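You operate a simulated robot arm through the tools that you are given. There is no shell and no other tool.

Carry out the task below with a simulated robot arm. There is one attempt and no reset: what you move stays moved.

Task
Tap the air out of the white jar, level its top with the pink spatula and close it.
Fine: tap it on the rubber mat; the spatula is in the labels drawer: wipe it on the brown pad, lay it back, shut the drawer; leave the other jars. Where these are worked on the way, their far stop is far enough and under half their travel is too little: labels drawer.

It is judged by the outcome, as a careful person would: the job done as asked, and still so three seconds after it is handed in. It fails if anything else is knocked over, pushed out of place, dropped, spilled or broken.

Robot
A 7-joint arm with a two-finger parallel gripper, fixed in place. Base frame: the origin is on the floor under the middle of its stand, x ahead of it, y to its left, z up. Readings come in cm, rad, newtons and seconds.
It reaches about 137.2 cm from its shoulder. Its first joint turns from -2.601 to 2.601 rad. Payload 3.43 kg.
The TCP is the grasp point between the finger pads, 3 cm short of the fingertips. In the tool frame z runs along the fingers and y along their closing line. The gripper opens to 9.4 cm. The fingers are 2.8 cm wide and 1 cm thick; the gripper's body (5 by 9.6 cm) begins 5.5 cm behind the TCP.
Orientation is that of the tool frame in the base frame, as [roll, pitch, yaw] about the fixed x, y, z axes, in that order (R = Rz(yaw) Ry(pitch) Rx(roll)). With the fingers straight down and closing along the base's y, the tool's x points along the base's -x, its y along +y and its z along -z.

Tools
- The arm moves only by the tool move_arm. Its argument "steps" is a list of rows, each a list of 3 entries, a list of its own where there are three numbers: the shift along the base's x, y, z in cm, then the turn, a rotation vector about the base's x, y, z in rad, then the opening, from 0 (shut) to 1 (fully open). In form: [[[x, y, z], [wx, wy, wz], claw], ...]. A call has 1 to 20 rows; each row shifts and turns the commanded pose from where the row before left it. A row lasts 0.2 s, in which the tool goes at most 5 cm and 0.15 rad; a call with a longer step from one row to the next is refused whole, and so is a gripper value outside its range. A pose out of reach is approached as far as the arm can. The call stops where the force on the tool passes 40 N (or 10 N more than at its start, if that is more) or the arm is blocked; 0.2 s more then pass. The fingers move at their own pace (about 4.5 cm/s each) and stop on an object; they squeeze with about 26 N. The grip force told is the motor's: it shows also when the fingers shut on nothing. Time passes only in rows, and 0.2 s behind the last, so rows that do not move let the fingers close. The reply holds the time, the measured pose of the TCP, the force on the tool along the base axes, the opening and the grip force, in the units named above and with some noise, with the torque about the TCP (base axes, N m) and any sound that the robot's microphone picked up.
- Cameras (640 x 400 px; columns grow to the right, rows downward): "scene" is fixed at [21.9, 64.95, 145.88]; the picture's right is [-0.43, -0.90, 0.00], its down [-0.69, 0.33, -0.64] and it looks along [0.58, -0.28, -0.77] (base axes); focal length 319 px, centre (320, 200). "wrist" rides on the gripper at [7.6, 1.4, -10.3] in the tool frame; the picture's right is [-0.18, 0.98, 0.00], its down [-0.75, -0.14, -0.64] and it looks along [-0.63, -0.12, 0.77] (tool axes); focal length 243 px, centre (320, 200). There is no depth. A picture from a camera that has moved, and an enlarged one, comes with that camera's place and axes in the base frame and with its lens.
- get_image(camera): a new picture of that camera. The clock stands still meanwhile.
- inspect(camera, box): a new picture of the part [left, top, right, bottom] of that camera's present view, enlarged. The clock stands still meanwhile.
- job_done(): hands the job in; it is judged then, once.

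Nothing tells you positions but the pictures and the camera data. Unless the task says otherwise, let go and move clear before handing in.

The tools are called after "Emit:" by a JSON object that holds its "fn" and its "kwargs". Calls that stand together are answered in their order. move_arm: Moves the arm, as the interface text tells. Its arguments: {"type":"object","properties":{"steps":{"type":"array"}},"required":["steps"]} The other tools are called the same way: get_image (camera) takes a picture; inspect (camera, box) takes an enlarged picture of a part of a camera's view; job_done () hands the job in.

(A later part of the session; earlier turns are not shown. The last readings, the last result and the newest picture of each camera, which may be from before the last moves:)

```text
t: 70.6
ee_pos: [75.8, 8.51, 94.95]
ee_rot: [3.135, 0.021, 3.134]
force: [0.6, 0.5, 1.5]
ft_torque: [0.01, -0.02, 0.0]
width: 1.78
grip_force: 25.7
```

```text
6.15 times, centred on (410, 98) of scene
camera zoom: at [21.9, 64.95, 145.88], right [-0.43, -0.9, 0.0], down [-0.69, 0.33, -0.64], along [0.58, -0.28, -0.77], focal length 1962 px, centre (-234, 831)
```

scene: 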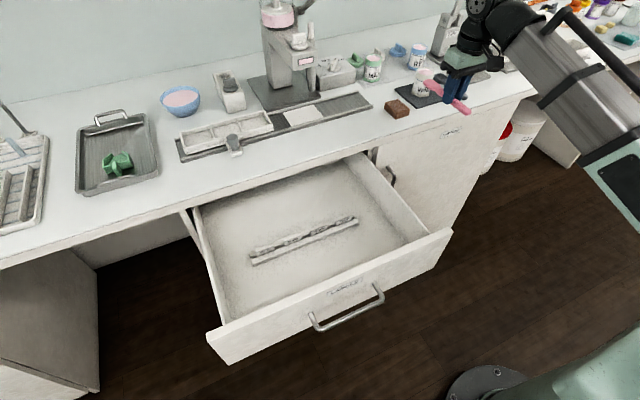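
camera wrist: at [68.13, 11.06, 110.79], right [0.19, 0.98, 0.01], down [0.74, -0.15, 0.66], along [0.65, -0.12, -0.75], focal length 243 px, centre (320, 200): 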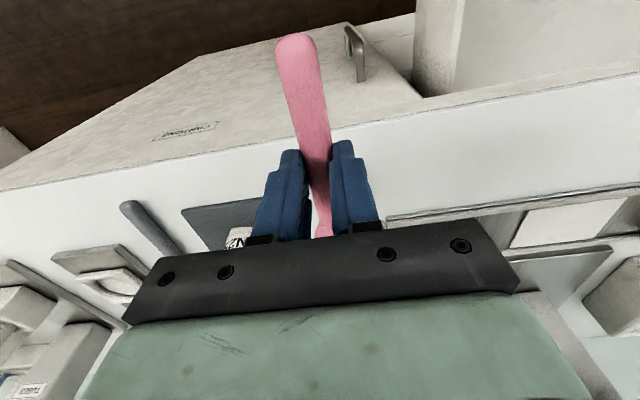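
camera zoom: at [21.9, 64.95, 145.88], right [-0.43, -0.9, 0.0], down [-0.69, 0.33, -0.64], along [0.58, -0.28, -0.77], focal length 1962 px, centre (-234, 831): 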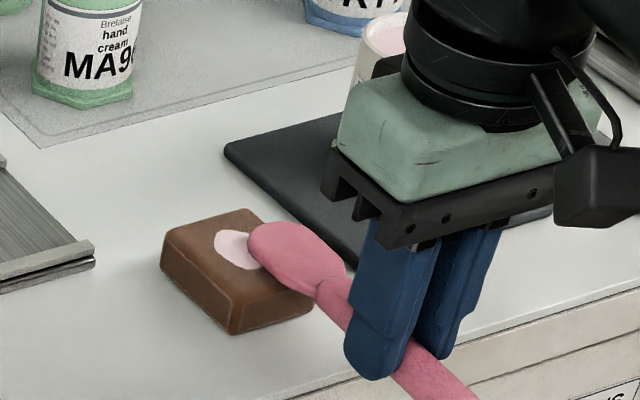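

The cream came off onto the pad, the blade is clean, and the pad didn't move. I'll lift and return the spatula to the drawer along the reverse path.

Emit:
{"fn": "move_arm", "kwargs": {"steps": [[[0, 0, 2], [0, 0, 0], 0], [[0, 0, 3], [0, 0, 0], 0], [[0, 0, 3], [0, 0, 0], 0], [[-1.718, 3.414, -0.436], [0, 0, 0.1428], 0], [[-1.718, 3.414, -0.436], [0, 0, 0.1428], 0], [[-1.718, 3.414, -0.436], [0, 0, 0.1428], 0], [[-1.718, 3.414, -0.436], [0, 0, 0.1428], 0], [[-1.718, 3.414, -0.436], [0, 0, 0.1428], 0], [[-1.718, 3.414, -0.436], [0, 0, 0.1428], 0], [[-1.718, 3.414, -0.436], [0, 0, 0.1428], 0], [[-1.718, 3.414, -0.436], [0, 0, 0.1428], 0], [[-1.718, 3.414, -0.436], [0, 0, 0.1428], 0], [[-1.718, 3.414, -0.436], [0, 0, 0.1428], 0], [[-1.718, 3.414, -0.436], [0, 0, 0.1428], 0], [[0, 0, 0], [0, 0, 0], 0]]}}

Emit:
{"fn": "get_image", "kwargs": {"camera": "scene"}}

Emit:
{"fn": "get_image", "kwargs": {"camera": "wrist"}}

Emit:
{"fn": "inspect", "kwargs": {"camera": "scene", "box": [270, 170, 390, 250]}}

```text
t: 73.8
ee_pos: [56.79, 46.0, 97.82]
ee_rot: [3.136, 0.02, -1.575]
force: [-0.5, -0.2, 0.4]
ft_torque: [-0.04, 0.03, 0.02]
width: 1.78
grip_force: 25.9
```

```text
taken
```

scene: 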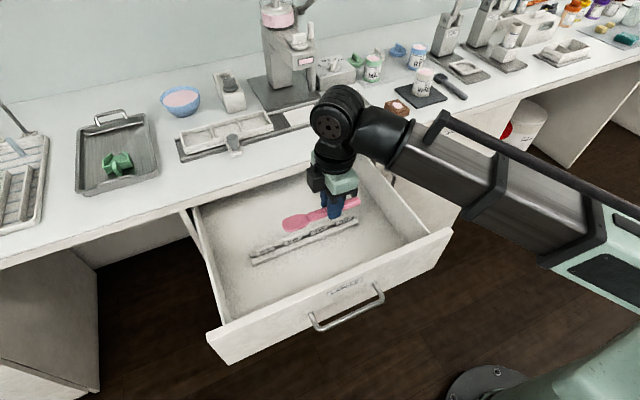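

```text
taken
camera wrist: at [55.44, 38.29, 108.1], right [-0.98, 0.19, 0.01], down [0.15, 0.74, 0.66], along [0.12, 0.65, -0.75], focal length 243 px, centre (320, 200)
```

wrist: 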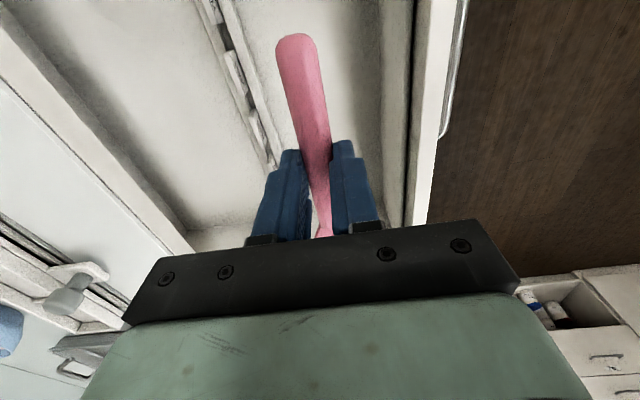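

```text
5.00 times, centred on (330, 210) of scene
camera zoom: at [21.9, 64.95, 145.88], right [-0.43, -0.9, 0.0], down [-0.69, 0.33, -0.64], along [0.58, -0.28, -0.77], focal length 1594 px, centre (270, 150)
```

zoom: 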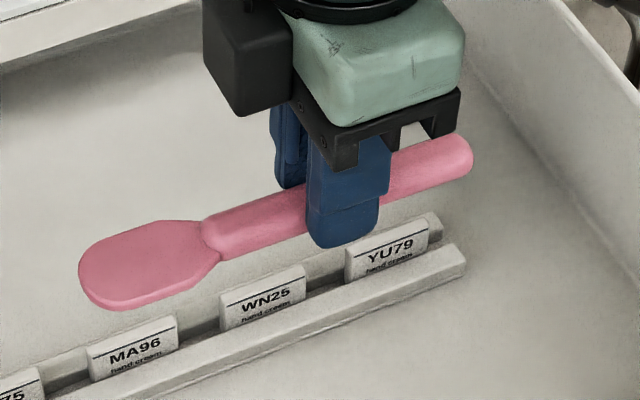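

I'm back above the drawer in the same place I lifted the spatula from. I'll lower it to the drawer floor.

Emit:
{"fn": "move_arm", "kwargs": {"steps": [[[0, 0, -3], [0, 0, 0], 0], [[0, 0, -3], [0, 0, 0], 0], [[0, 0, -3], [0, 0, 0], 0], [[0, 0, -3], [0, 0, 0], 0], [[0, 0, -3], [0, 0, 0], 0], [[0, 0, -3], [0, 0, 0], 0], [[0, 0, -2.5], [0, 0, 0], 0], [[0, 0, -1.2], [0, 0, 0], 0], [[0, 0, -0.5], [0, 0, 0], 0], [[0, 0, 0], [0, 0, 0], 0]]}}

Emit:
{"fn": "inspect", "kwargs": {"camera": "scene", "box": [270, 220, 390, 300]}}

```text
t: 76.0
ee_pos: [56.69, 45.82, 75.93]
ee_rot: [3.136, 0.021, -1.576]
force: [-0.1, -0.9, -0.3]
ft_torque: [-0.03, -0.01, 0.0]
width: 1.76
grip_force: 25.9
```

```text
5.00 times, centred on (330, 260) of scene
camera zoom: at [21.9, 64.95, 145.88], right [-0.43, -0.9, 0.0], down [-0.69, 0.33, -0.64], along [0.58, -0.28, -0.77], focal length 1594 px, centre (270, -100)
```

zoom: 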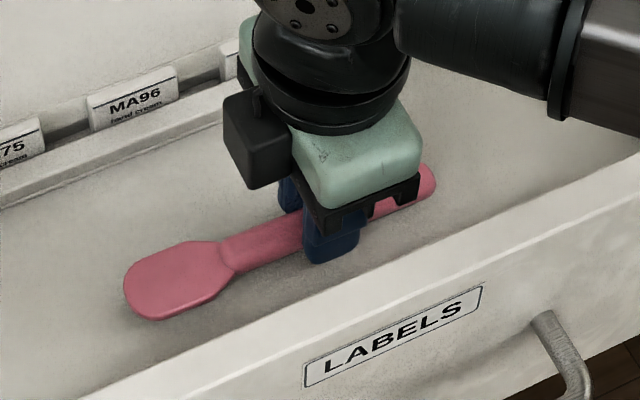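

Emit:
{"fn": "move_arm", "kwargs": {"steps": [[[0, 0, -0.2], [0, 0, 0], 0], [[0, 0, -0.15], [0, 0, 0], 0], [[0, 0, 0], [0, 0, 0], 0]]}}

Emit:
{"fn": "move_arm", "kwargs": {"steps": [[[0, 0, -0.15], [0, 0, 0], 0], [[0, 0, 0], [0, 0, 0], 0]]}}

Emit:
{"fn": "move_arm", "kwargs": {"steps": [[[0, 0, -0.1], [0, 0, 0], 0], [[0, 0, 0], [0, 0, 0], 0]]}}

```text
t: 76.8
ee_pos: [56.73, 45.87, 75.49]
ee_rot: [3.135, 0.022, -1.576]
force: [-0.2, -0.3, -0.1]
ft_torque: [0.02, 0.01, -0.02]
width: 1.76
grip_force: 26.1
```

```text
t: 77.4
ee_pos: [56.7, 45.99, 75.36]
ee_rot: [3.134, 0.021, -1.577]
force: [0.7, 0.1, -1.0]
ft_torque: [0.01, -0.02, 0.05]
width: 1.76
grip_force: 26.0
```

```text
t: 78.0
ee_pos: [56.78, 45.95, 75.42]
ee_rot: [3.135, 0.021, -1.575]
force: [0.2, 0.8, 4.2]
ft_torque: [-0.29, -0.03, 0.02]
width: 1.78
grip_force: 26.0
```

The handle end touches the drawer floor. I'll release the spatula and rise straight up.

Emit:
{"fn": "move_arm", "kwargs": {"steps": [[[0, 0, -0.05], [0, 0, 0], 0], [[0, 0, 0], [0, 0, 0], 0.25], [[0, 0, 0], [0, 0, 0], 0.35], [[0, 0, 0], [0, 0, 0], 0.45], [[0, 0, 0], [0, 0, 0], 0.45], [[0, 0, 1.5], [0, 0, 0], 0.45], [[0, 0, 3], [0, 0, 0], 0.45], [[0, 0, 4], [0, 0, 0], 0.45], [[0, 0, 4], [0, 0, 0], 0.45], [[0, 0, 4], [0, 0, 0], 0.45], [[0, 0, 3], [0, 0, 0], 0.45]]}}

Emit:
{"fn": "get_image", "kwargs": {"camera": "wrist"}}

Emit:
{"fn": "get_image", "kwargs": {"camera": "scene"}}

Emit:
{"fn": "inspect", "kwargs": {"camera": "scene", "box": [260, 220, 400, 340]}}

```text
t: 80.4
ee_pos: [56.56, 46.14, 94.58]
ee_rot: [3.134, 0.021, -1.575]
force: [-0.1, -0.2, -0.3]
ft_torque: [-0.02, -0.03, -0.02]
width: 4.2
grip_force: 0.1
```

```text
taken
camera wrist: at [55.17, 38.38, 104.85], right [-0.98, 0.19, 0.01], down [0.15, 0.74, 0.66], along [0.12, 0.65, -0.75], focal length 243 px, centre (320, 200)
```

wrist: 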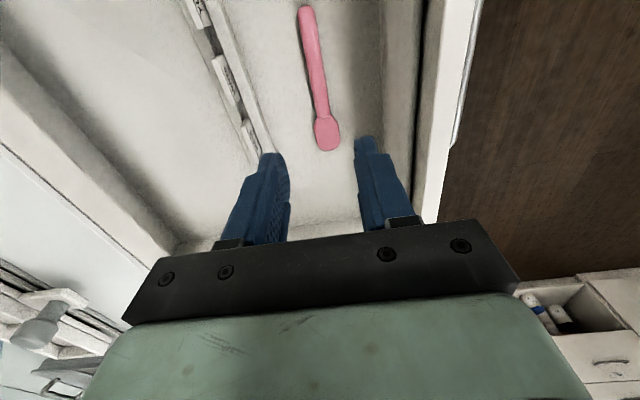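

```text
taken
```

scene: 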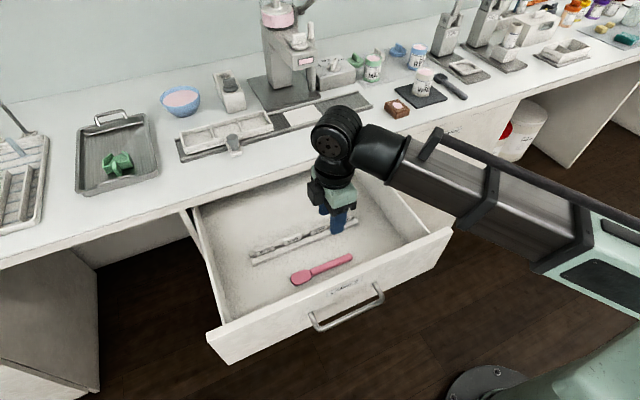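

```text
3.33 times, centred on (330, 280) of scene
camera zoom: at [21.9, 64.95, 145.88], right [-0.43, -0.9, 0.0], down [-0.69, 0.33, -0.64], along [0.58, -0.28, -0.77], focal length 1063 px, centre (287, -67)
```

zoom: 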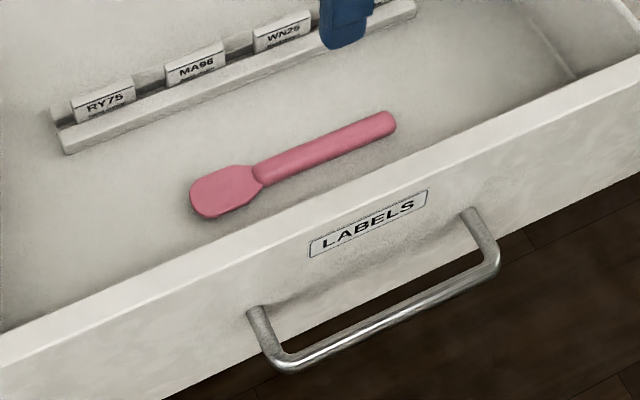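

The spatula is laid back in its original spot. Now I retrace to the handle to shut the drawer: tilt to 45° and come back in front of it.

Emit:
{"fn": "move_arm", "kwargs": {"steps": [[[-2.1, 0.3, 0.4], [0, 0, 0], 0.35], [[-3.2, 0.3, 0], [0, -0.1371, 0], 0.35], [[-3.2, 0.3, -0.2], [0, -0.1371, 0], 0.35], [[-3.2, 0.3, -0.4], [0, -0.1371, 0], 0.35], [[-3.2, 0.3, -0.8], [0, -0.1371, 0], 0.35], [[-3.1, 0.3, -1.2], [0, -0.1371, 0], 0.35], [[-2.1, 0.1, -1.3], [0, -0.1, 0], 0.35], [[0, 0, 0], [0, 0, 0], 0.35]]}}

Emit:
{"fn": "get_image", "kwargs": {"camera": "scene"}}

Emit:
{"fn": "get_image", "kwargs": {"camera": "wrist"}}

```text
t: 82.2
ee_pos: [36.63, 47.95, 91.2]
ee_rot: [-2.36, 0.019, -1.561]
force: [-0.1, -0.1, 0.1]
ft_torque: [0.02, 0.01, 0.0]
width: 3.27
grip_force: 0.1
```

```text
taken
```

scene: 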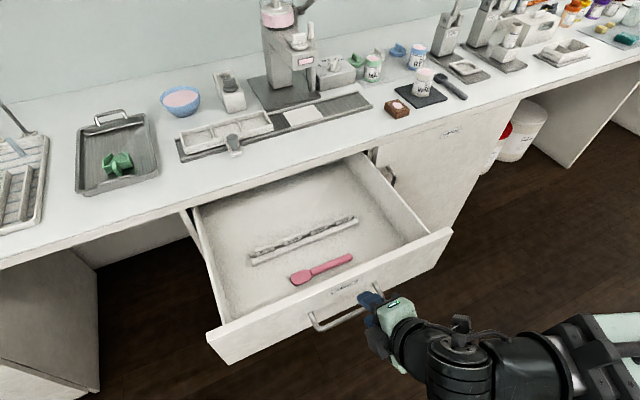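

```text
taken
camera wrist: at [28.44, 40.18, 97.48], right [-0.7, 0.19, -0.69], down [-0.36, 0.74, 0.57], along [0.62, 0.65, -0.45], focal length 243 px, centre (320, 200)
```

wrist: 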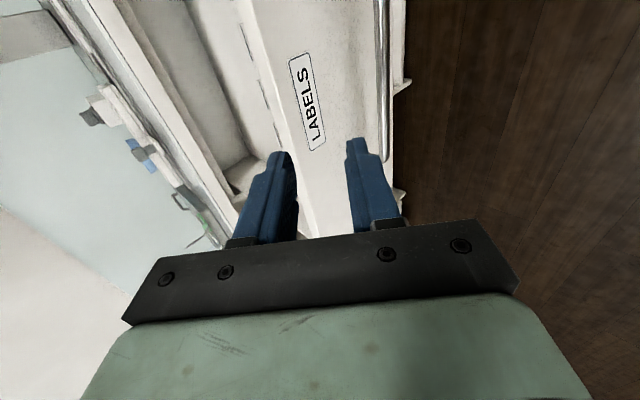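

Same pose as when I backed off. I'll retrace down onto the bar with the fingers slightly open.

Emit:
{"fn": "move_arm", "kwargs": {"steps": [[[0, 0, -3], [0, 0, 0], 0.35], [[0, 0, -3], [0, 0, 0], 0.35], [[0.4, 0, -2.1], [0, 0, 0], 0.35], [[0.9, 0, -1.5], [0, 0, 0], 0.35], [[0, 0, 0], [0, 0, 0], 0.35]]}}

Emit:
{"fn": "get_image", "kwargs": {"camera": "wrist"}}

Emit:
{"fn": "inspect", "kwargs": {"camera": "scene", "box": [290, 260, 430, 360]}}

```text
t: 83.4
ee_pos: [37.95, 47.75, 81.62]
ee_rot: [-2.362, 0.019, -1.56]
force: [-0.3, -0.3, 0.4]
ft_torque: [0.01, -0.01, -0.04]
width: 3.28
grip_force: 0.1
```

```text
taken
camera wrist: at [29.77, 40.12, 87.83], right [-0.7, 0.19, -0.69], down [-0.36, 0.74, 0.57], along [0.62, 0.65, -0.45], focal length 243 px, centre (320, 200)
```

wrist: 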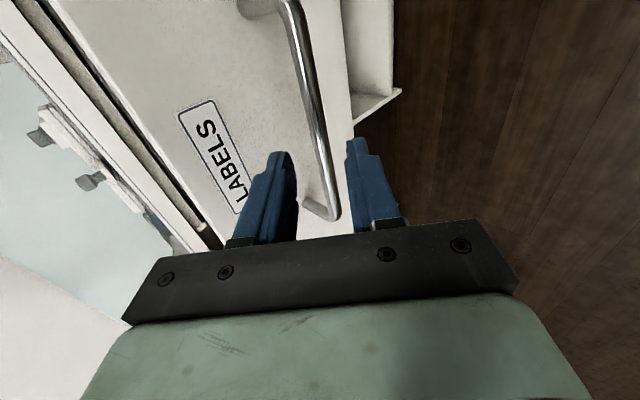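

```text
4.00 times, centred on (360, 310) of scene
camera zoom: at [21.9, 64.95, 145.88], right [-0.43, -0.9, 0.0], down [-0.69, 0.33, -0.64], along [0.58, -0.28, -0.77], focal length 1275 px, centre (160, -240)
```

zoom: 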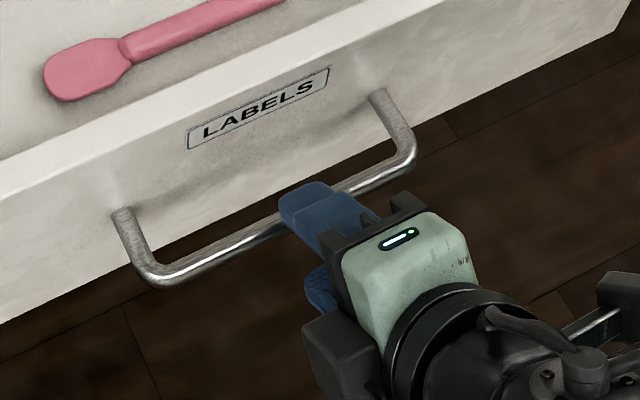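

Emit:
{"fn": "move_arm", "kwargs": {"steps": [[[1, 0.1, -1.2], [0, 0, 0], 0.35], [[0.9, 0.1, -1.3], [0, 0, 0], 0.35], [[0, 0, 0], [0, 0, 0], 0.35], [[0, 0, 0], [0, 0, 0], 0], [[0, 0, 0], [0, 0, 0], 0], [[0, 0, 0], [0, 0, 0], 0]]}}

Emit:
{"fn": "get_image", "kwargs": {"camera": "wrist"}}

```text
t: 84.8
ee_pos: [39.82, 47.94, 79.2]
ee_rot: [-2.36, 0.019, -1.56]
force: [-0.4, 0.2, 14.8]
ft_torque: [0.22, -0.23, 0.18]
width: 1.19
grip_force: 44.5
```

```text
taken
camera wrist: at [31.61, 40.18, 85.39], right [-0.7, 0.19, -0.69], down [-0.36, 0.74, 0.57], along [0.62, 0.65, -0.45], focal length 243 px, centre (320, 200)
```

wrist: 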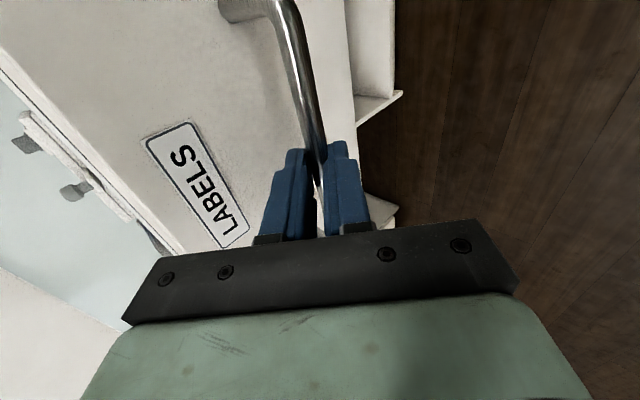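

The bar is gripped. I'll push the drawer shut smoothly so that nothing inside slides.

Emit:
{"fn": "move_arm", "kwargs": {"steps": [[[0.4, 0, 0.08], [0, 0, 0], 0], [[0.8, 0, 0], [0, 0, 0], 0], [[1.2, 0, 0], [0, 0, 0], 0], [[1.2, 0, 0], [0, 0, 0], 0], [[1.2, 0, 0], [0, 0, 0], 0], [[1.2, 0, 0], [0, 0, 0], 0], [[1.2, 0, 0], [0, 0, 0], 0], [[1.2, 0, 0], [0, 0, 0], 0], [[0.8, 0, 0], [0, 0, 0], 0]]}}

Emit:
{"fn": "get_image", "kwargs": {"camera": "scene"}}

```text
t: 86.8
ee_pos: [49.22, 48.03, 79.23]
ee_rot: [-2.361, 0.015, -1.563]
force: [-0.1, -18.7, 4.7]
ft_torque: [-1.17, -0.12, -1.17]
width: 1.2
grip_force: 45.1
```

```text
taken
```

scene: 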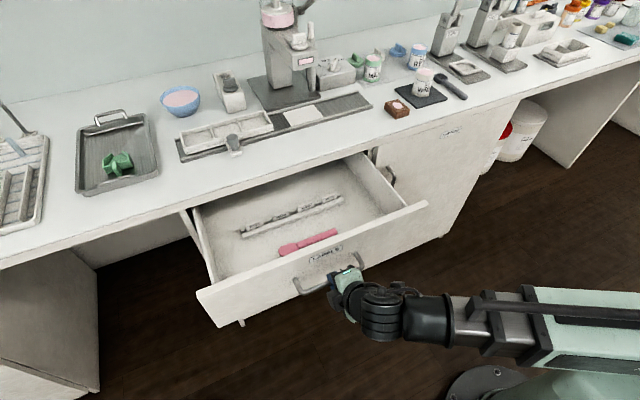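

Emit:
{"fn": "move_arm", "kwargs": {"steps": [[[0.4, -0.15, 0], [0, 0, 0], 0], [[0.8, 0, 0], [0, 0, 0], 0], [[1.2, 0, 0], [0, 0, 0], 0], [[1.2, 0, 0], [0, 0, 0], 0], [[1.2, 0, 0], [0, 0, 0], 0], [[1.2, 0, 0], [0, 0, 0], 0], [[1.2, 0, 0], [0, 0, 0], 0], [[1.2, 0, 0], [0, 0, 0], 0], [[0.8, 0, 0], [0, 0, 0], 0]]}}

Emit:
{"fn": "get_image", "kwargs": {"camera": "scene"}}

```text
t: 88.8
ee_pos: [58.21, 48.0, 79.2]
ee_rot: [-2.364, 0.019, -1.561]
force: [-0.9, -13.7, -0.2]
ft_torque: [-0.33, 0.0, -0.35]
width: 1.14
grip_force: 44.9
```

```text
taken
```

scene: 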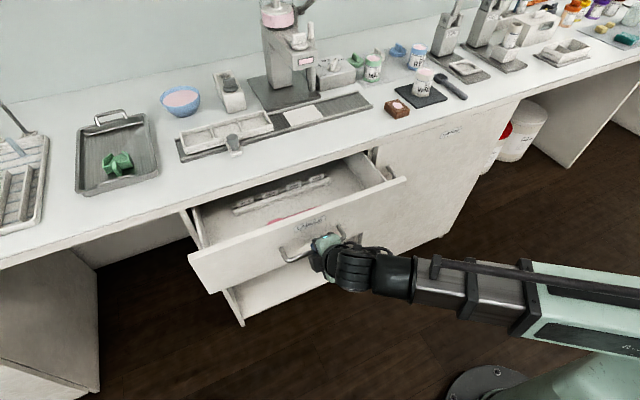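

Emit:
{"fn": "move_arm", "kwargs": {"steps": [[[0.4, -0.1, 0], [0, 0, 0], 0], [[0.8, 0, 0], [0, 0, 0], 0], [[1.2, 0, 0], [0, 0, 0], 0], [[1.2, 0, 0], [0, 0, 0], 0], [[1.2, 0, 0], [0, 0, 0], 0], [[1.2, 0, 0], [0, 0, 0], 0], [[1.2, 0, 0], [0, 0, 0], 0], [[1.2, 0, 0], [0, 0, 0], 0], [[1.2, 0, 0], [0, 0, 0], 0], [[0.8, 0, 0], [0, 0, 0], 0]]}}

Emit:
{"fn": "move_arm", "kwargs": {"steps": [[[0.6, 0, 0], [0, 0, 0], 0], [[0.6, 0, 0], [0, 0, 0], 0], [[0.6, 0, 0], [0, 0, 0], 0], [[0.6, 0, 0], [0, 0, 0], 0], [[0.5, 0, 0], [0, 0, 0], 0], [[0.4, 0, 0], [0, 0, 0], 0], [[0.3, 0, 0], [0, 0, 0], 0], [[0, 0, 0], [0, 0, 0], 0]]}}

Emit:
{"fn": "get_image", "kwargs": {"camera": "scene"}}

```text
t: 91.0
ee_pos: [68.63, 47.93, 79.07]
ee_rot: [-2.36, 0.019, -1.559]
force: [0.3, 16.5, 7.6]
ft_torque: [-0.48, -0.12, -0.59]
width: 1.16
grip_force: 44.9
```

```text
t: 92.8
ee_pos: [72.28, 47.93, 79.18]
ee_rot: [-2.36, 0.021, -1.556]
force: [1.7, 26.3, 10.3]
ft_torque: [0.1, -0.17, 0.04]
width: 1.16
grip_force: 44.9
```

```text
taken
```

scene: 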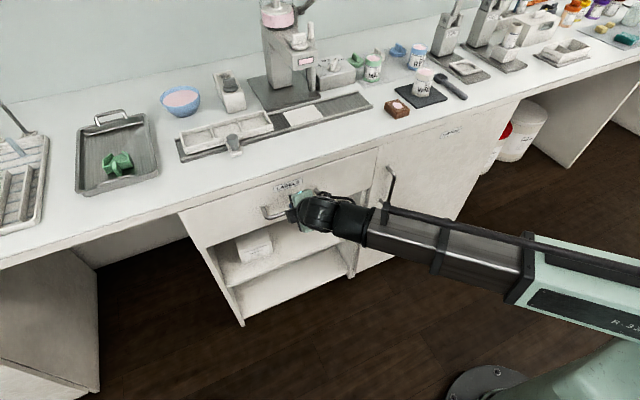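

Nearly closed. I'll relieve the sideways load and push the last few millimetres until it meets its stop.

Emit:
{"fn": "move_arm", "kwargs": {"steps": [[[0, 0.2, 0.05], [0, 0, 0], 0], [[0.2, 0, 0], [0, 0, 0], 0], [[0.15, 0, 0], [0, 0, 0], 0], [[0, 0, 0], [0, 0, 0], 0]]}}

Emit:
{"fn": "move_arm", "kwargs": {"steps": [[[0.15, 0, 0], [0, 0, 0], 0], [[0, 0, 0], [0, 0, 0], 0]]}}

Emit:
{"fn": "inspect", "kwargs": {"camera": "scene", "box": [170, 130, 410, 280]}}

```text
t: 93.8
ee_pos: [72.55, 47.97, 79.24]
ee_rot: [-2.364, 0.018, -1.562]
force: [1.3, 2.3, -1.0]
ft_torque: [0.87, -0.04, 0.83]
width: 1.17
grip_force: 44.9
```

```text
t: 94.4
ee_pos: [72.85, 47.89, 79.21]
ee_rot: [-2.364, 0.018, -1.562]
force: [0.3, -3.1, -1.2]
ft_torque: [-0.02, -0.03, -0.07]
width: 1.15
grip_force: 45.3
```

```text
2.67 times, centred on (290, 205) of scene
camera zoom: at [21.9, 64.95, 145.88], right [-0.43, -0.9, 0.0], down [-0.69, 0.33, -0.64], along [0.58, -0.28, -0.77], focal length 850 px, centre (400, 187)
```

zoom: 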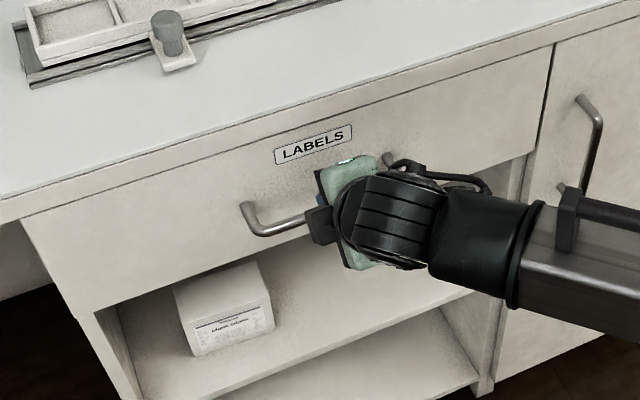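

Emit:
{"fn": "move_arm", "kwargs": {"steps": [[[0.15, 0, 0], [0, 0, 0], 0], [[0, 0, 0], [0, 0, 0], 0]]}}

Emit:
{"fn": "move_arm", "kwargs": {"steps": [[[0.15, 0, 0], [0, 0, 0], 0], [[0, 0, 0], [0, 0, 0], 0]]}}

```text
t: 95.0
ee_pos: [72.91, 47.98, 79.23]
ee_rot: [-2.363, 0.017, -1.563]
force: [-5.7, -4.0, -5.6]
ft_torque: [-0.76, 0.19, -0.77]
width: 1.15
grip_force: 45.8
```

```text
t: 95.6
ee_pos: [72.71, 47.94, 79.21]
ee_rot: [-2.367, 0.017, -1.562]
force: [-29.3, -12.6, -8.7]
ft_torque: [0.29, 0.55, 0.51]
width: 1.16
grip_force: 44.8
```

The drawer has met its stop (about 29 N), so it's fully shut. I'll ease the pressure, release and back away along the finger direction.

Emit:
{"fn": "move_arm", "kwargs": {"steps": [[[-0.15, 0.1, 0.05], [0, 0, 0], 0], [[0, 0, 0], [0, 0, 0], 0.35], [[0, 0, 0], [0, 0, 0], 0.35], [[0, 0, 0], [0, 0, 0], 0.35], [[-1, 0, 1], [0, 0, 0], 0.35], [[-1.5, 0, 1.5], [0, 0, 0], 0.35], [[-2, 0, 2], [0, 0, 0], 0.35], [[-2, 0, 2], [0, 0, 0], 0.35], [[-2, 0, 2], [0, 0, 0], 0.35], [[-2, 0, 2], [0, 0, 0], 0.35]]}}

Emit:
{"fn": "inspect", "kwargs": {"camera": "scene", "box": [170, 130, 410, 280]}}

Emit:
{"fn": "get_image", "kwargs": {"camera": "wrist"}}

```text
t: 97.8
ee_pos: [62.24, 48.25, 89.76]
ee_rot: [-2.363, 0.019, -1.561]
force: [-0.5, 0.1, -0.2]
ft_torque: [-0.05, -0.01, -0.02]
width: 3.29
grip_force: 0.0
```

```text
2.67 times, centred on (290, 205) of scene
camera zoom: at [21.9, 64.95, 145.88], right [-0.43, -0.9, 0.0], down [-0.69, 0.33, -0.64], along [0.58, -0.28, -0.77], focal length 850 px, centre (400, 187)
```

zoom: 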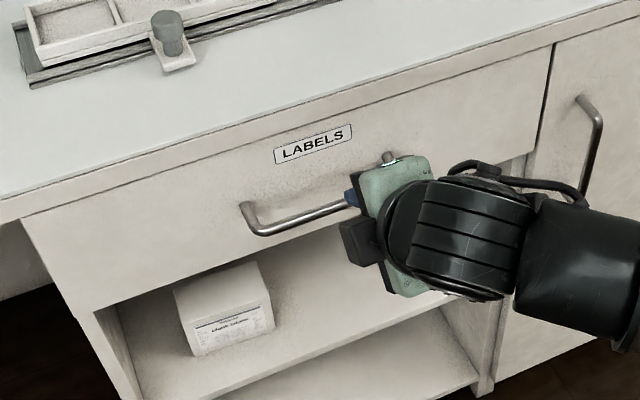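

```text
taken
camera wrist: at [54.13, 40.51, 95.98], right [-0.7, 0.19, -0.69], down [-0.36, 0.74, 0.57], along [0.62, 0.65, -0.45], focal length 243 px, centre (320, 200)
```

wrist: 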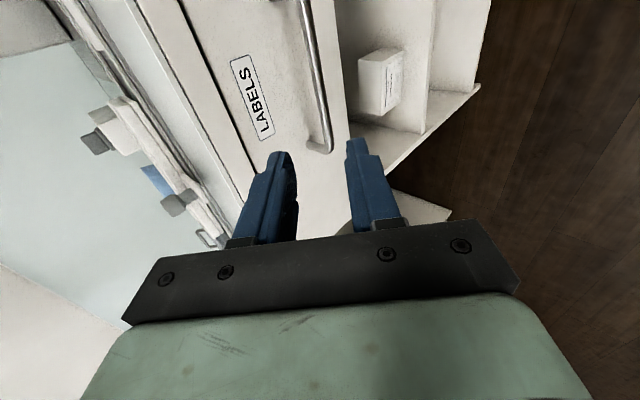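

The drawer is fully shut. Next is the lid: I'll turn the gripper back to fingers-down (closing along y) and move back over the bench.

Emit:
{"fn": "move_arm", "kwargs": {"steps": [[[0, -0.6, 0.9], [0.05116, 0.05116, -0.12353], 0.5], [[0, -0.6, 0.9], [0.05116, 0.05116, -0.12353], 0.5], [[0, -0.6, 0.9], [0.05116, 0.05116, -0.12353], 0.5], [[0, -0.6, 0.9], [0.05116, 0.05116, -0.12353], 0.5], [[0, -0.6, 0.9], [0.05116, 0.05116, -0.12353], 0.5], [[0, -0.6, 0.9], [0.05116, 0.05116, -0.12353], 0.5], [[0, -0.6, 0.9], [0.05116, 0.05116, -0.12353], 0.5], [[0, -0.6, 0.9], [0.05116, 0.05116, -0.12353], 0.5], [[0, -0.6, 0.9], [0.05116, 0.05116, -0.12353], 0.5], [[0, -0.6, 0.9], [0.05116, 0.05116, -0.12353], 0.5], [[0, -0.6, 0.9], [0.05116, 0.05116, -0.12353], 0.5], [[0, -0.6, 0.9], [0.05116, 0.05116, -0.12353], 0.5], [[0, 0, 0], [0, 0, 0], 0.5]]}}

Emit:
{"fn": "move_arm", "kwargs": {"steps": [[[1.5, -4, 0.3], [0, 0, 0], 0.5], [[1.5, -4, 0.3], [0, 0, 0], 0.5], [[1.5, -4, 0.3], [0, 0, 0], 0.5], [[2, -4, 0.4], [0, 0, 0], 0.5], [[2, -4, 0.4], [0, 0, 0], 0.5], [[2, -4, 0.4], [0, 0, 0], 0.5], [[2, -4, 0.4], [0, 0, 0], 0.5], [[2.5, -4, 0.6], [0, 0, 0], 0.5], [[2.5, -4, 0.6], [0, 0, 0], 0.5], [[3, -3, 1], [0, 0, 0], 0.5], [[4, -2, 1], [0, 0, 0], 0.5], [[4, -1, 1], [0, 0, 0], 0.5], [[4, 0, 1], [0, 0, 0], 0.5], [[0, 0, 0], [0, 0, 0], 0.5]]}}

Emit:
{"fn": "get_image", "kwargs": {"camera": "wrist"}}

Emit:
{"fn": "get_image", "kwargs": {"camera": "scene"}}

```text
t: 100.6
ee_pos: [62.33, 40.84, 100.57]
ee_rot: [3.136, 0.019, 3.133]
force: [-0.3, -0.7, -0.1]
ft_torque: [-0.02, -0.01, 0.0]
width: 4.69
grip_force: 0.0
```

```text
t: 103.6
ee_pos: [95.07, -0.92, 108.19]
ee_rot: [3.135, 0.021, 3.133]
force: [-0.1, -0.4, -0.3]
ft_torque: [0.0, 0.0, 0.01]
width: 4.7
grip_force: 0.0
```

```text
taken
camera wrist: at [87.27, 0.54, 118.35], right [0.19, 0.98, 0.01], down [0.74, -0.15, 0.66], along [0.65, -0.12, -0.75], focal length 243 px, centre (320, 200)
```

wrist: 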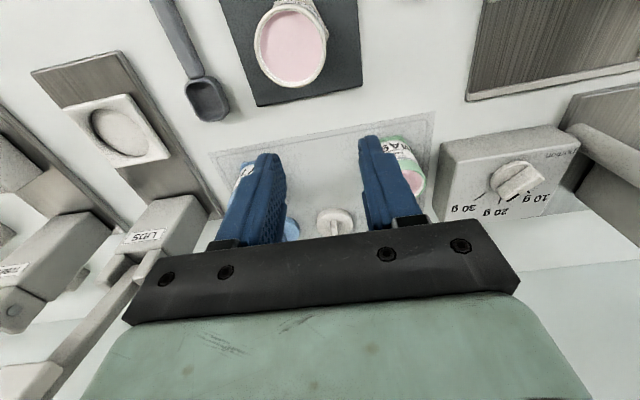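

```text
taken
```

scene: 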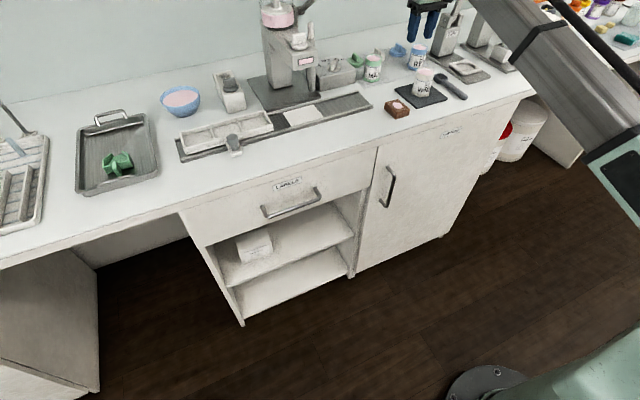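

The drawer is shut and everything's in place; the white lid is visible between the fingers. I'll move above the lid, keeping high over the jars.

Emit:
{"fn": "move_arm", "kwargs": {"steps": [[[3, -0.3, 0.3], [0, 0, 0], 0.5], [[3, -0.3, 0], [0, 0, 0], 0.5], [[3, -0.3, 0], [0, 0, 0], 0.5], [[3, -0.2, 0], [0, 0, 0], 0.5], [[3, -0.2, 0], [0, 0, 0], 0.5], [[0, 0, 0], [0, 0, 0], 0.5]]}}

Emit:
{"fn": "get_image", "kwargs": {"camera": "wrist"}}

Emit:
{"fn": "inspect", "kwargs": {"camera": "wrist", "box": [240, 90, 400, 210]}}

Emit:
{"fn": "get_image", "kwargs": {"camera": "scene"}}

```text
t: 105.0
ee_pos: [109.95, -2.48, 108.66]
ee_rot: [3.138, 0.02, 3.135]
force: [-0.4, 0.1, -0.5]
ft_torque: [-0.03, -0.02, 0.0]
width: 4.71
grip_force: 0.0
```

```text
taken
camera wrist: at [102.02, -0.96, 118.85], right [0.19, 0.98, 0.01], down [0.74, -0.15, 0.66], along [0.65, -0.12, -0.75], focal length 243 px, centre (320, 200)
```

wrist: 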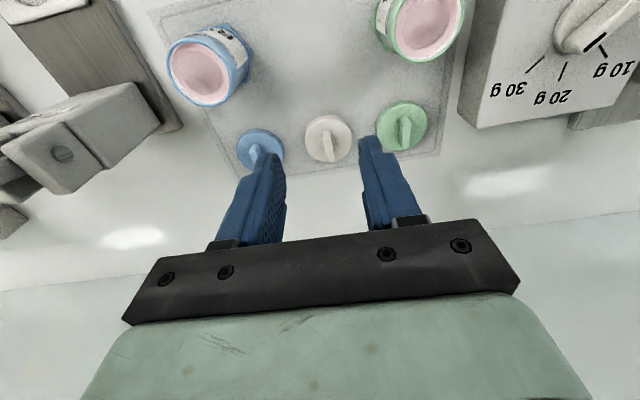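

```text
3.33 times, centred on (320, 150) of wrist
camera zoom: at [102.02, -0.96, 118.85], right [0.19, 0.98, 0.01], down [0.74, -0.15, 0.66], along [0.65, -0.12, -0.75], focal length 809 px, centre (320, 367)
```

zoom: 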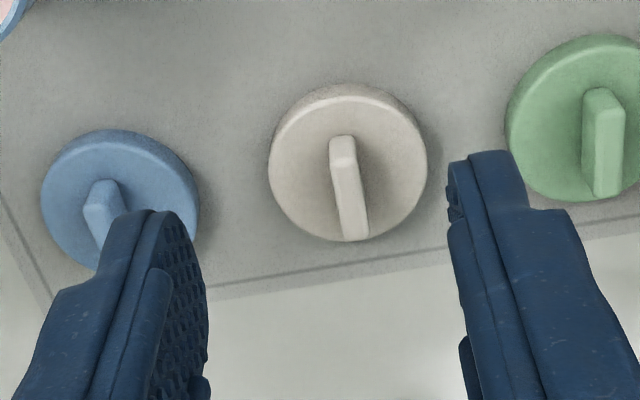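

```text
taken
```

scene: 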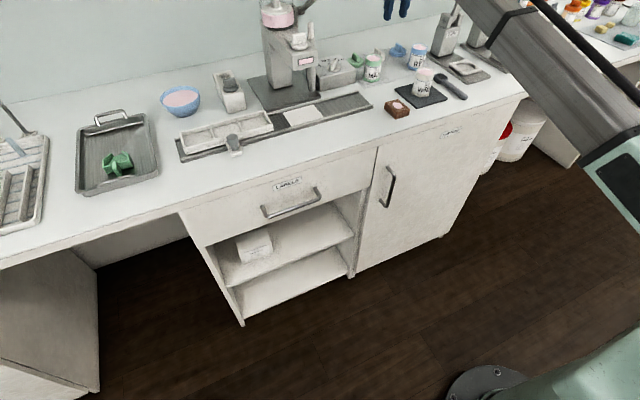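

The white lid's centre is at about (116.3, −2.4). Its grip tab runs along x, about 0.9 cm thick, with its top near z 93.6. I'll go above it and descend with the fingers straddling the tab.

Emit:
{"fn": "move_arm", "kwargs": {"steps": [[[3, 0, -1], [0, 0, 0], 0.4], [[3.3, 0.05, -2], [0, 0, 0], 0.4], [[0, 0, -2.5], [0, 0, 0], 0.4], [[0, 0, -2.5], [0, 0, 0], 0.4], [[0, 0, 0], [0, 0, 0], 0.4]]}}

Emit:
{"fn": "get_image", "kwargs": {"camera": "wrist"}}

Emit:
{"fn": "inspect", "kwargs": {"camera": "scene", "box": [340, 10, 460, 90]}}

```text
t: 106.2
ee_pos: [116.27, -2.56, 100.64]
ee_rot: [3.138, 0.022, 3.135]
force: [-0.5, 0.4, -0.7]
ft_torque: [0.02, 0.01, 0.02]
width: 3.75
grip_force: 0.0
```

```text
taken
camera wrist: at [108.26, -1.0, 110.9], right [0.19, 0.98, 0.01], down [0.74, -0.15, 0.66], along [0.65, -0.12, -0.75], focal length 243 px, centre (320, 200)
```

wrist: 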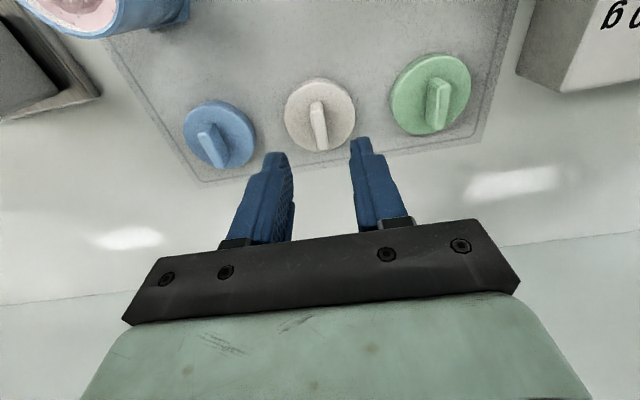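

```text
5.00 times, centred on (400, 50) of scene
camera zoom: at [21.9, 64.95, 145.88], right [-0.43, -0.9, 0.0], down [-0.69, 0.33, -0.64], along [0.58, -0.28, -0.77], focal length 1594 px, centre (-80, 950)
```

zoom: 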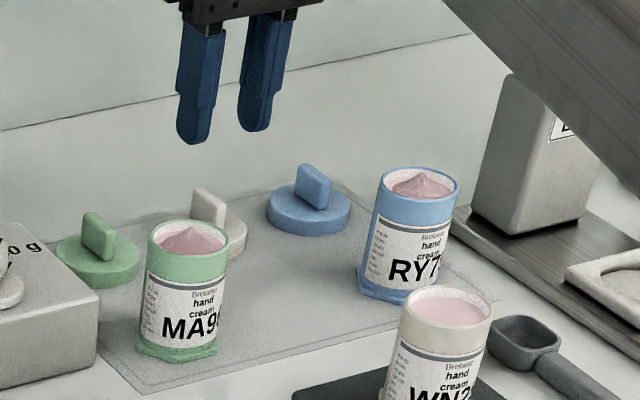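

Emit:
{"fn": "inspect", "kwargs": {"camera": "wrist", "box": [260, 60, 380, 180]}}

```text
3.33 times, centred on (320, 120) of wrist
camera zoom: at [108.26, -1.0, 110.9], right [0.19, 0.98, 0.01], down [0.74, -0.15, 0.66], along [0.65, -0.12, -0.75], focal length 809 px, centre (320, 467)
```

zoom: 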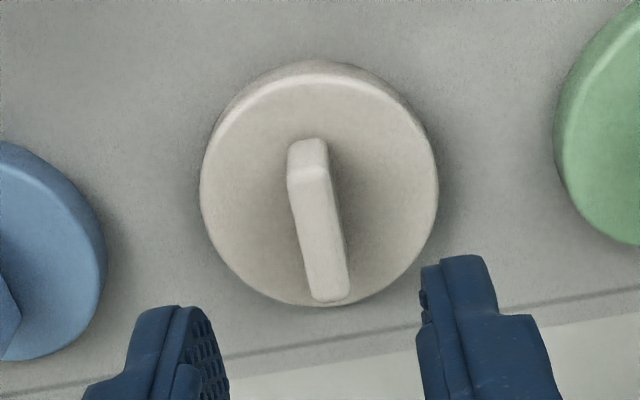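

Emit:
{"fn": "move_arm", "kwargs": {"steps": [[[0, 0, -2], [0, 0, 0], 0.4], [[0, 0, -2], [0, 0, 0], 0.4], [[0, 0, -1], [0, 0, 0], 0.4], [[0, 0, -0.5], [0, 0, 0], 0.4], [[0, 0, 0], [0, 0, 0], 0.4]]}}

Emit:
{"fn": "get_image", "kwargs": {"camera": "wrist"}}

Emit:
{"fn": "inspect", "kwargs": {"camera": "scene", "box": [340, 10, 460, 90]}}

```text
t: 107.4
ee_pos: [116.19, -2.31, 95.02]
ee_rot: [3.136, 0.02, 3.134]
force: [0.4, -0.4, -0.4]
ft_torque: [0.02, 0.0, 0.0]
width: 3.78
grip_force: 0.0
```

```text
taken
camera wrist: at [108.29, -0.89, 105.25], right [0.19, 0.98, 0.01], down [0.74, -0.15, 0.66], along [0.65, -0.12, -0.75], focal length 243 px, centre (320, 200)
```

wrist: 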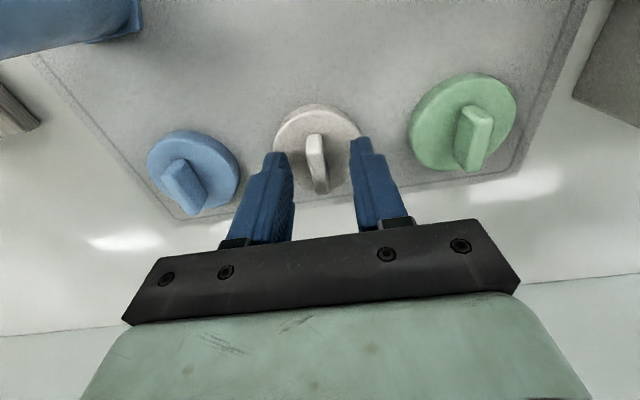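

```text
5.00 times, centred on (400, 50) of scene
camera zoom: at [21.9, 64.95, 145.88], right [-0.43, -0.9, 0.0], down [-0.69, 0.33, -0.64], along [0.58, -0.28, -0.77], focal length 1594 px, centre (-80, 950)
```

zoom: 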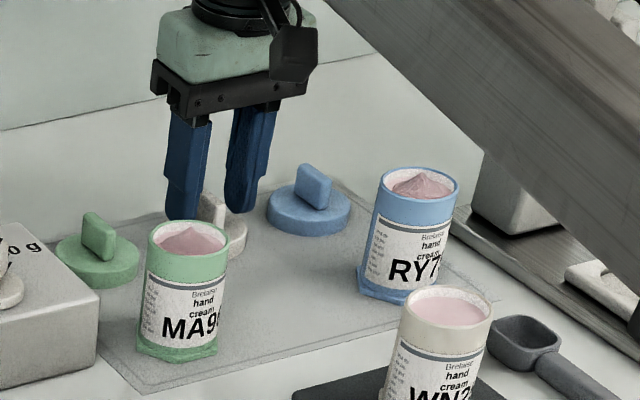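

The fingers straddle the tab. I'll go slightly lower, then close.

Emit:
{"fn": "move_arm", "kwargs": {"steps": [[[0, 0, -0.2], [0, 0, 0], 0.4], [[0, 0, -0.15], [0, 0, 0], 0.4], [[0, 0, 0], [0, 0, 0], 0.4]]}}

Emit:
{"fn": "move_arm", "kwargs": {"steps": [[[0, 0, 0], [0, 0, 0], 0.2], [[0, 0, 0], [0, 0, 0], 0], [[0, 0, 0], [0, 0, 0], 0], [[0, 0, 0], [0, 0, 0], 0]]}}

Emit:
{"fn": "inspect", "kwargs": {"camera": "wrist", "box": [240, 80, 400, 240]}}

```text
t: 108.2
ee_pos: [116.14, -2.34, 94.65]
ee_rot: [3.136, 0.02, 3.133]
force: [-0.4, -1.0, -0.8]
ft_torque: [0.01, -0.02, -0.05]
width: 3.77
grip_force: 0.1
```

```text
t: 109.2
ee_pos: [116.13, -2.42, 94.8]
ee_rot: [3.137, 0.022, 3.135]
force: [-0.2, -0.7, 1.6]
ft_torque: [-0.02, -0.02, 0.01]
width: 0.83
grip_force: 26.4
```

```text
2.50 times, centred on (320, 160) of wrist
camera zoom: at [108.28, -0.93, 104.93], right [0.19, 0.98, 0.01], down [0.74, -0.15, 0.66], along [0.65, -0.12, -0.75], focal length 606 px, centre (320, 300)
```

zoom: 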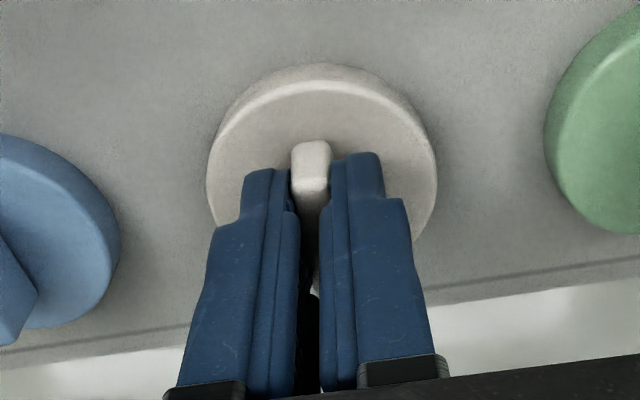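

The lid's tab is gripped. I'll lift it straight up and carry it back toward the jar, stopping just behind it to measure the jar's position accurately.

Emit:
{"fn": "move_arm", "kwargs": {"steps": [[[0, 0, 1], [0, 0, 0], 0], [[0, 0, 2], [0, 0, 0], 0], [[0, 0, 3], [0, 0, 0], 0], [[0, 0, 4], [0, 0, 0], 0], [[0, 0, 3.5], [0, 0, 0], 0], [[-2, 0, 0], [0, 0, 0], 0], [[-3, 0, 0], [0, 0, 0], 0], [[-3, 0, 0], [0, 0, 0], 0], [[-3, 0, 0], [0, 0, 0], 0], [[-3, 0, 0], [0, 0, 0], 0], [[-3, 0, 0], [0, 0, 0], 0], [[-3, 0, 0], [0, 0, 0], 0], [[-2, 0, 0], [0, 0, 0], 0], [[0, 0, 0], [0, 0, 0], 0]]}}

Emit:
{"fn": "get_image", "kwargs": {"camera": "wrist"}}

Emit:
{"fn": "inspect", "kwargs": {"camera": "wrist", "box": [210, 0, 430, 140]}}

Emit:
{"fn": "inspect", "kwargs": {"camera": "scene", "box": [370, 20, 470, 100]}}

```text
t: 112.2
ee_pos: [94.02, -2.21, 108.23]
ee_rot: [3.136, 0.02, 3.135]
force: [0.2, 0.0, 0.0]
ft_torque: [0.0, 0.01, -0.02]
width: 0.85
grip_force: 26.3
```

```text
taken
camera wrist: at [86.17, -0.73, 118.4], right [0.19, 0.98, 0.01], down [0.74, -0.15, 0.66], along [0.65, -0.12, -0.75], focal length 243 px, centre (320, 200)
```

wrist: 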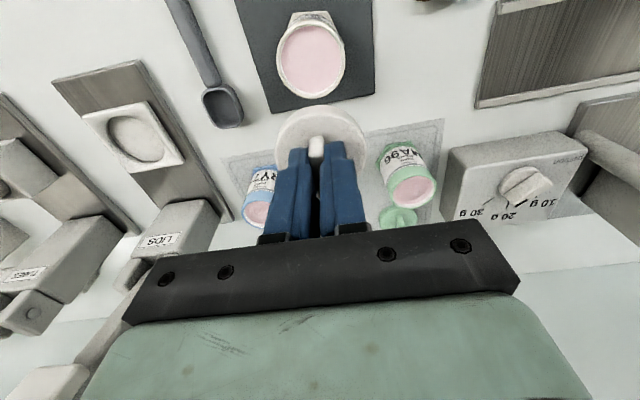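

```text
2.86 times, centred on (320, 70) of wrist
camera zoom: at [86.17, -0.73, 118.4], right [0.19, 0.98, 0.01], down [0.74, -0.15, 0.66], along [0.65, -0.12, -0.75], focal length 693 px, centre (320, 571)
```

zoom: 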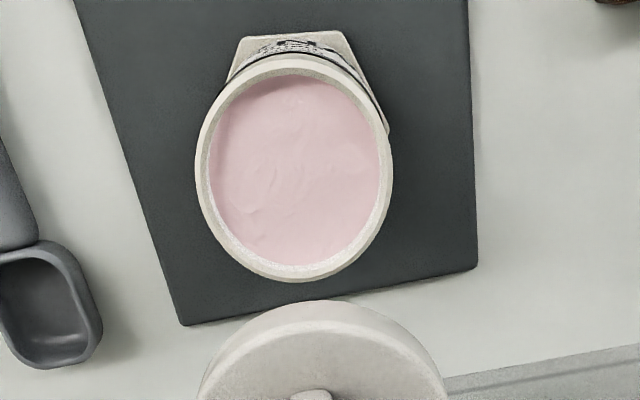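

```text
5.00 times, centred on (420, 60) of scene
camera zoom: at [21.9, 64.95, 145.88], right [-0.43, -0.9, 0.0], down [-0.69, 0.33, -0.64], along [0.58, -0.28, -0.77], focal length 1594 px, centre (-180, 900)
```

zoom: 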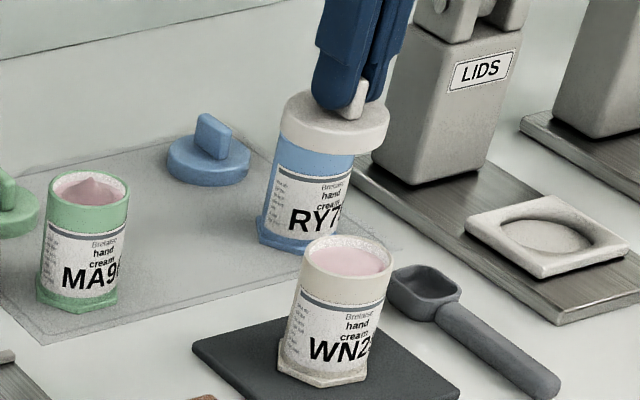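

The jar's centre is about 3.9 cm nearer and 0.16 cm to the left of the TCP, and the lid's centre sits about 0.4 cm ahead of the TCP. I'll shift to bring the lid concentric over the jar and check from the fixed camera.

Emit:
{"fn": "move_arm", "kwargs": {"steps": [[[-2.25, 0.08, 0], [0, 0, 0], 0], [[-2, 0.08, 0], [0, 0, 0], 0], [[0, 0, -1.5], [0, 0, 0], 0], [[0, 0, -1.5], [0, 0, 0], 0], [[0, 0, 0], [0, 0, 0], 0]]}}

Emit:
{"fn": "inspect", "kwargs": {"camera": "scene", "box": [390, 40, 460, 100]}}

Emit:
{"fn": "inspect", "kwargs": {"camera": "wrist", "box": [210, 40, 430, 200]}}

```text
t: 113.4
ee_pos: [89.8, -2.11, 105.3]
ee_rot: [3.135, 0.021, 3.134]
force: [-0.5, -0.1, -0.3]
ft_torque: [0.0, -0.01, -0.05]
width: 0.86
grip_force: 26.6
```

```text
6.67 times, centred on (425, 70) of scene
camera zoom: at [21.9, 64.95, 145.88], right [-0.43, -0.9, 0.0], down [-0.69, 0.33, -0.64], along [0.58, -0.28, -0.77], focal length 2125 px, centre (-380, 1067)
```

zoom: 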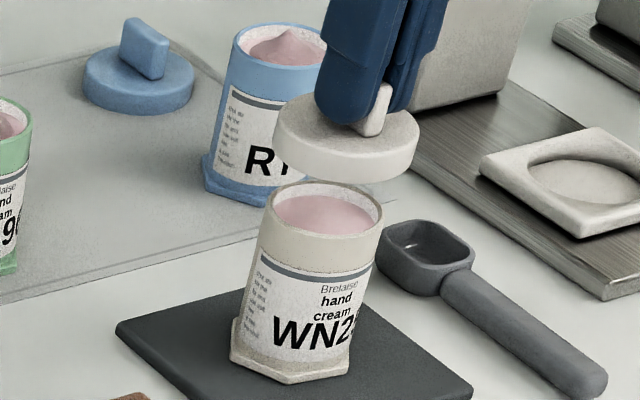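

```text
2.50 times, centred on (320, 120) of wrist
camera zoom: at [82.02, -0.6, 115.44], right [0.19, 0.98, 0.01], down [0.74, -0.15, 0.66], along [0.65, -0.12, -0.75], focal length 606 px, centre (320, 400)
```

zoom: 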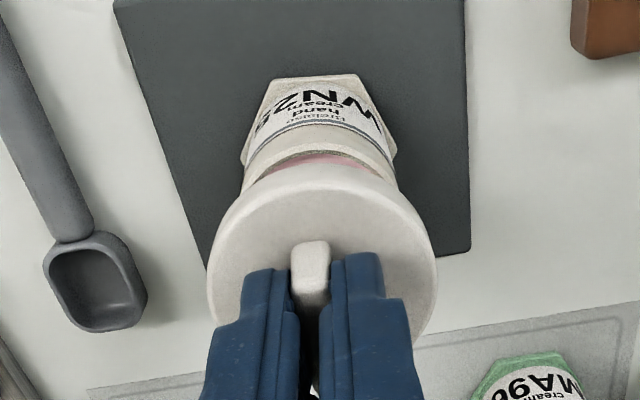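

The lid looks concentric over the jar in both views. I'll descend close to the rim and re-check.

Emit:
{"fn": "move_arm", "kwargs": {"steps": [[[0, 0, -1], [0, 0, 0], 0], [[0, 0, -0.8], [0, 0, 0], 0], [[0, 0, -0.5], [0, 0, 0], 0], [[0, 0, 0], [0, 0, 0], 0]]}}

Emit:
{"fn": "inspect", "kwargs": {"camera": "scene", "box": [400, 45, 450, 85]}}

Emit:
{"fn": "inspect", "kwargs": {"camera": "wrist", "box": [240, 60, 400, 180]}}

```text
t: 114.4
ee_pos: [90.05, -2.05, 103.0]
ee_rot: [3.136, 0.02, 3.134]
force: [0.7, -0.4, 0.0]
ft_torque: [-0.01, 0.0, -0.01]
width: 0.81
grip_force: 25.7
```

```text
10.00 times, centred on (425, 65) of scene
camera zoom: at [21.9, 64.95, 145.88], right [-0.43, -0.9, 0.0], down [-0.69, 0.33, -0.64], along [0.58, -0.28, -0.77], focal length 3188 px, centre (-730, 1550)
```

zoom: 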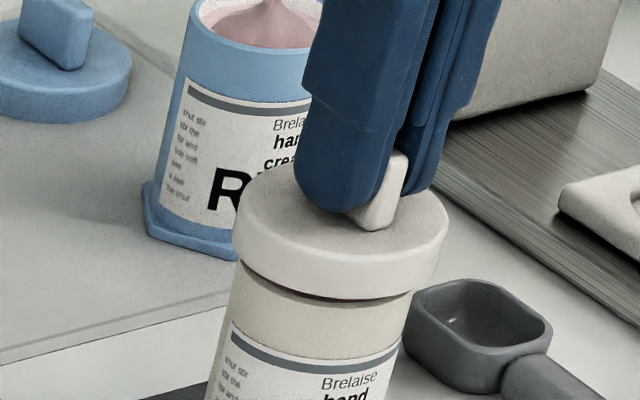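

```text
3.33 times, centred on (320, 120) of wrist
camera zoom: at [82.1, -0.72, 113.16], right [0.19, 0.98, 0.01], down [0.74, -0.15, 0.66], along [0.65, -0.12, -0.75], focal length 809 px, centre (320, 467)
```

zoom: 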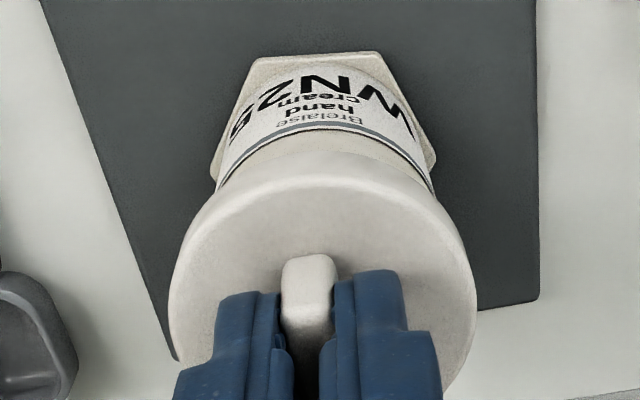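

The lid sits just above the rim and looks well centred in both views. I'll lower in small steps until it seats.

Emit:
{"fn": "move_arm", "kwargs": {"steps": [[[0, 0, -0.2], [0, 0, 0], 0], [[0, 0, -0.2], [0, 0, 0], 0], [[0, 0, 0], [0, 0, 0], 0]]}}

Emit:
{"fn": "move_arm", "kwargs": {"steps": [[[0, 0, -0.15], [0, 0, 0], 0], [[0, 0, 0], [0, 0, 0], 0]]}}

Emit:
{"fn": "move_arm", "kwargs": {"steps": [[[0, 0, -0.15], [0, 0, 0], 0], [[0, 0, 0], [0, 0, 0], 0]]}}

Emit:
{"fn": "inspect", "kwargs": {"camera": "scene", "box": [400, 45, 450, 85]}}

```text
t: 115.2
ee_pos: [89.94, -2.25, 102.58]
ee_rot: [3.136, 0.02, 3.137]
force: [0.3, -0.4, 0.4]
ft_torque: [-0.02, -0.01, 0.03]
width: 0.88
grip_force: 25.6
```

```text
t: 115.8
ee_pos: [90.0, -2.21, 102.32]
ee_rot: [3.137, 0.02, 3.134]
force: [-0.1, 0.7, -0.8]
ft_torque: [-0.01, 0.03, 0.0]
width: 0.8
grip_force: 26.0
```

```text
t: 116.4
ee_pos: [89.92, -2.19, 102.29]
ee_rot: [3.137, 0.022, 3.134]
force: [-0.5, 0.2, 0.3]
ft_torque: [0.01, -0.01, 0.01]
width: 0.85
grip_force: 26.1
```

```text
10.00 times, centred on (425, 65) of scene
camera zoom: at [21.9, 64.95, 145.88], right [-0.43, -0.9, 0.0], down [-0.69, 0.33, -0.64], along [0.58, -0.28, -0.77], focal length 3188 px, centre (-730, 1550)
```

zoom: 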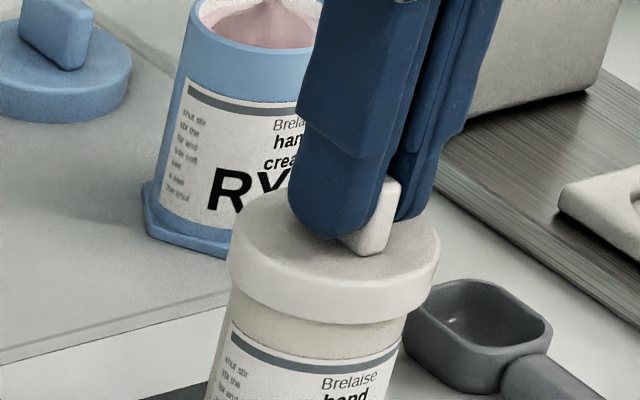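

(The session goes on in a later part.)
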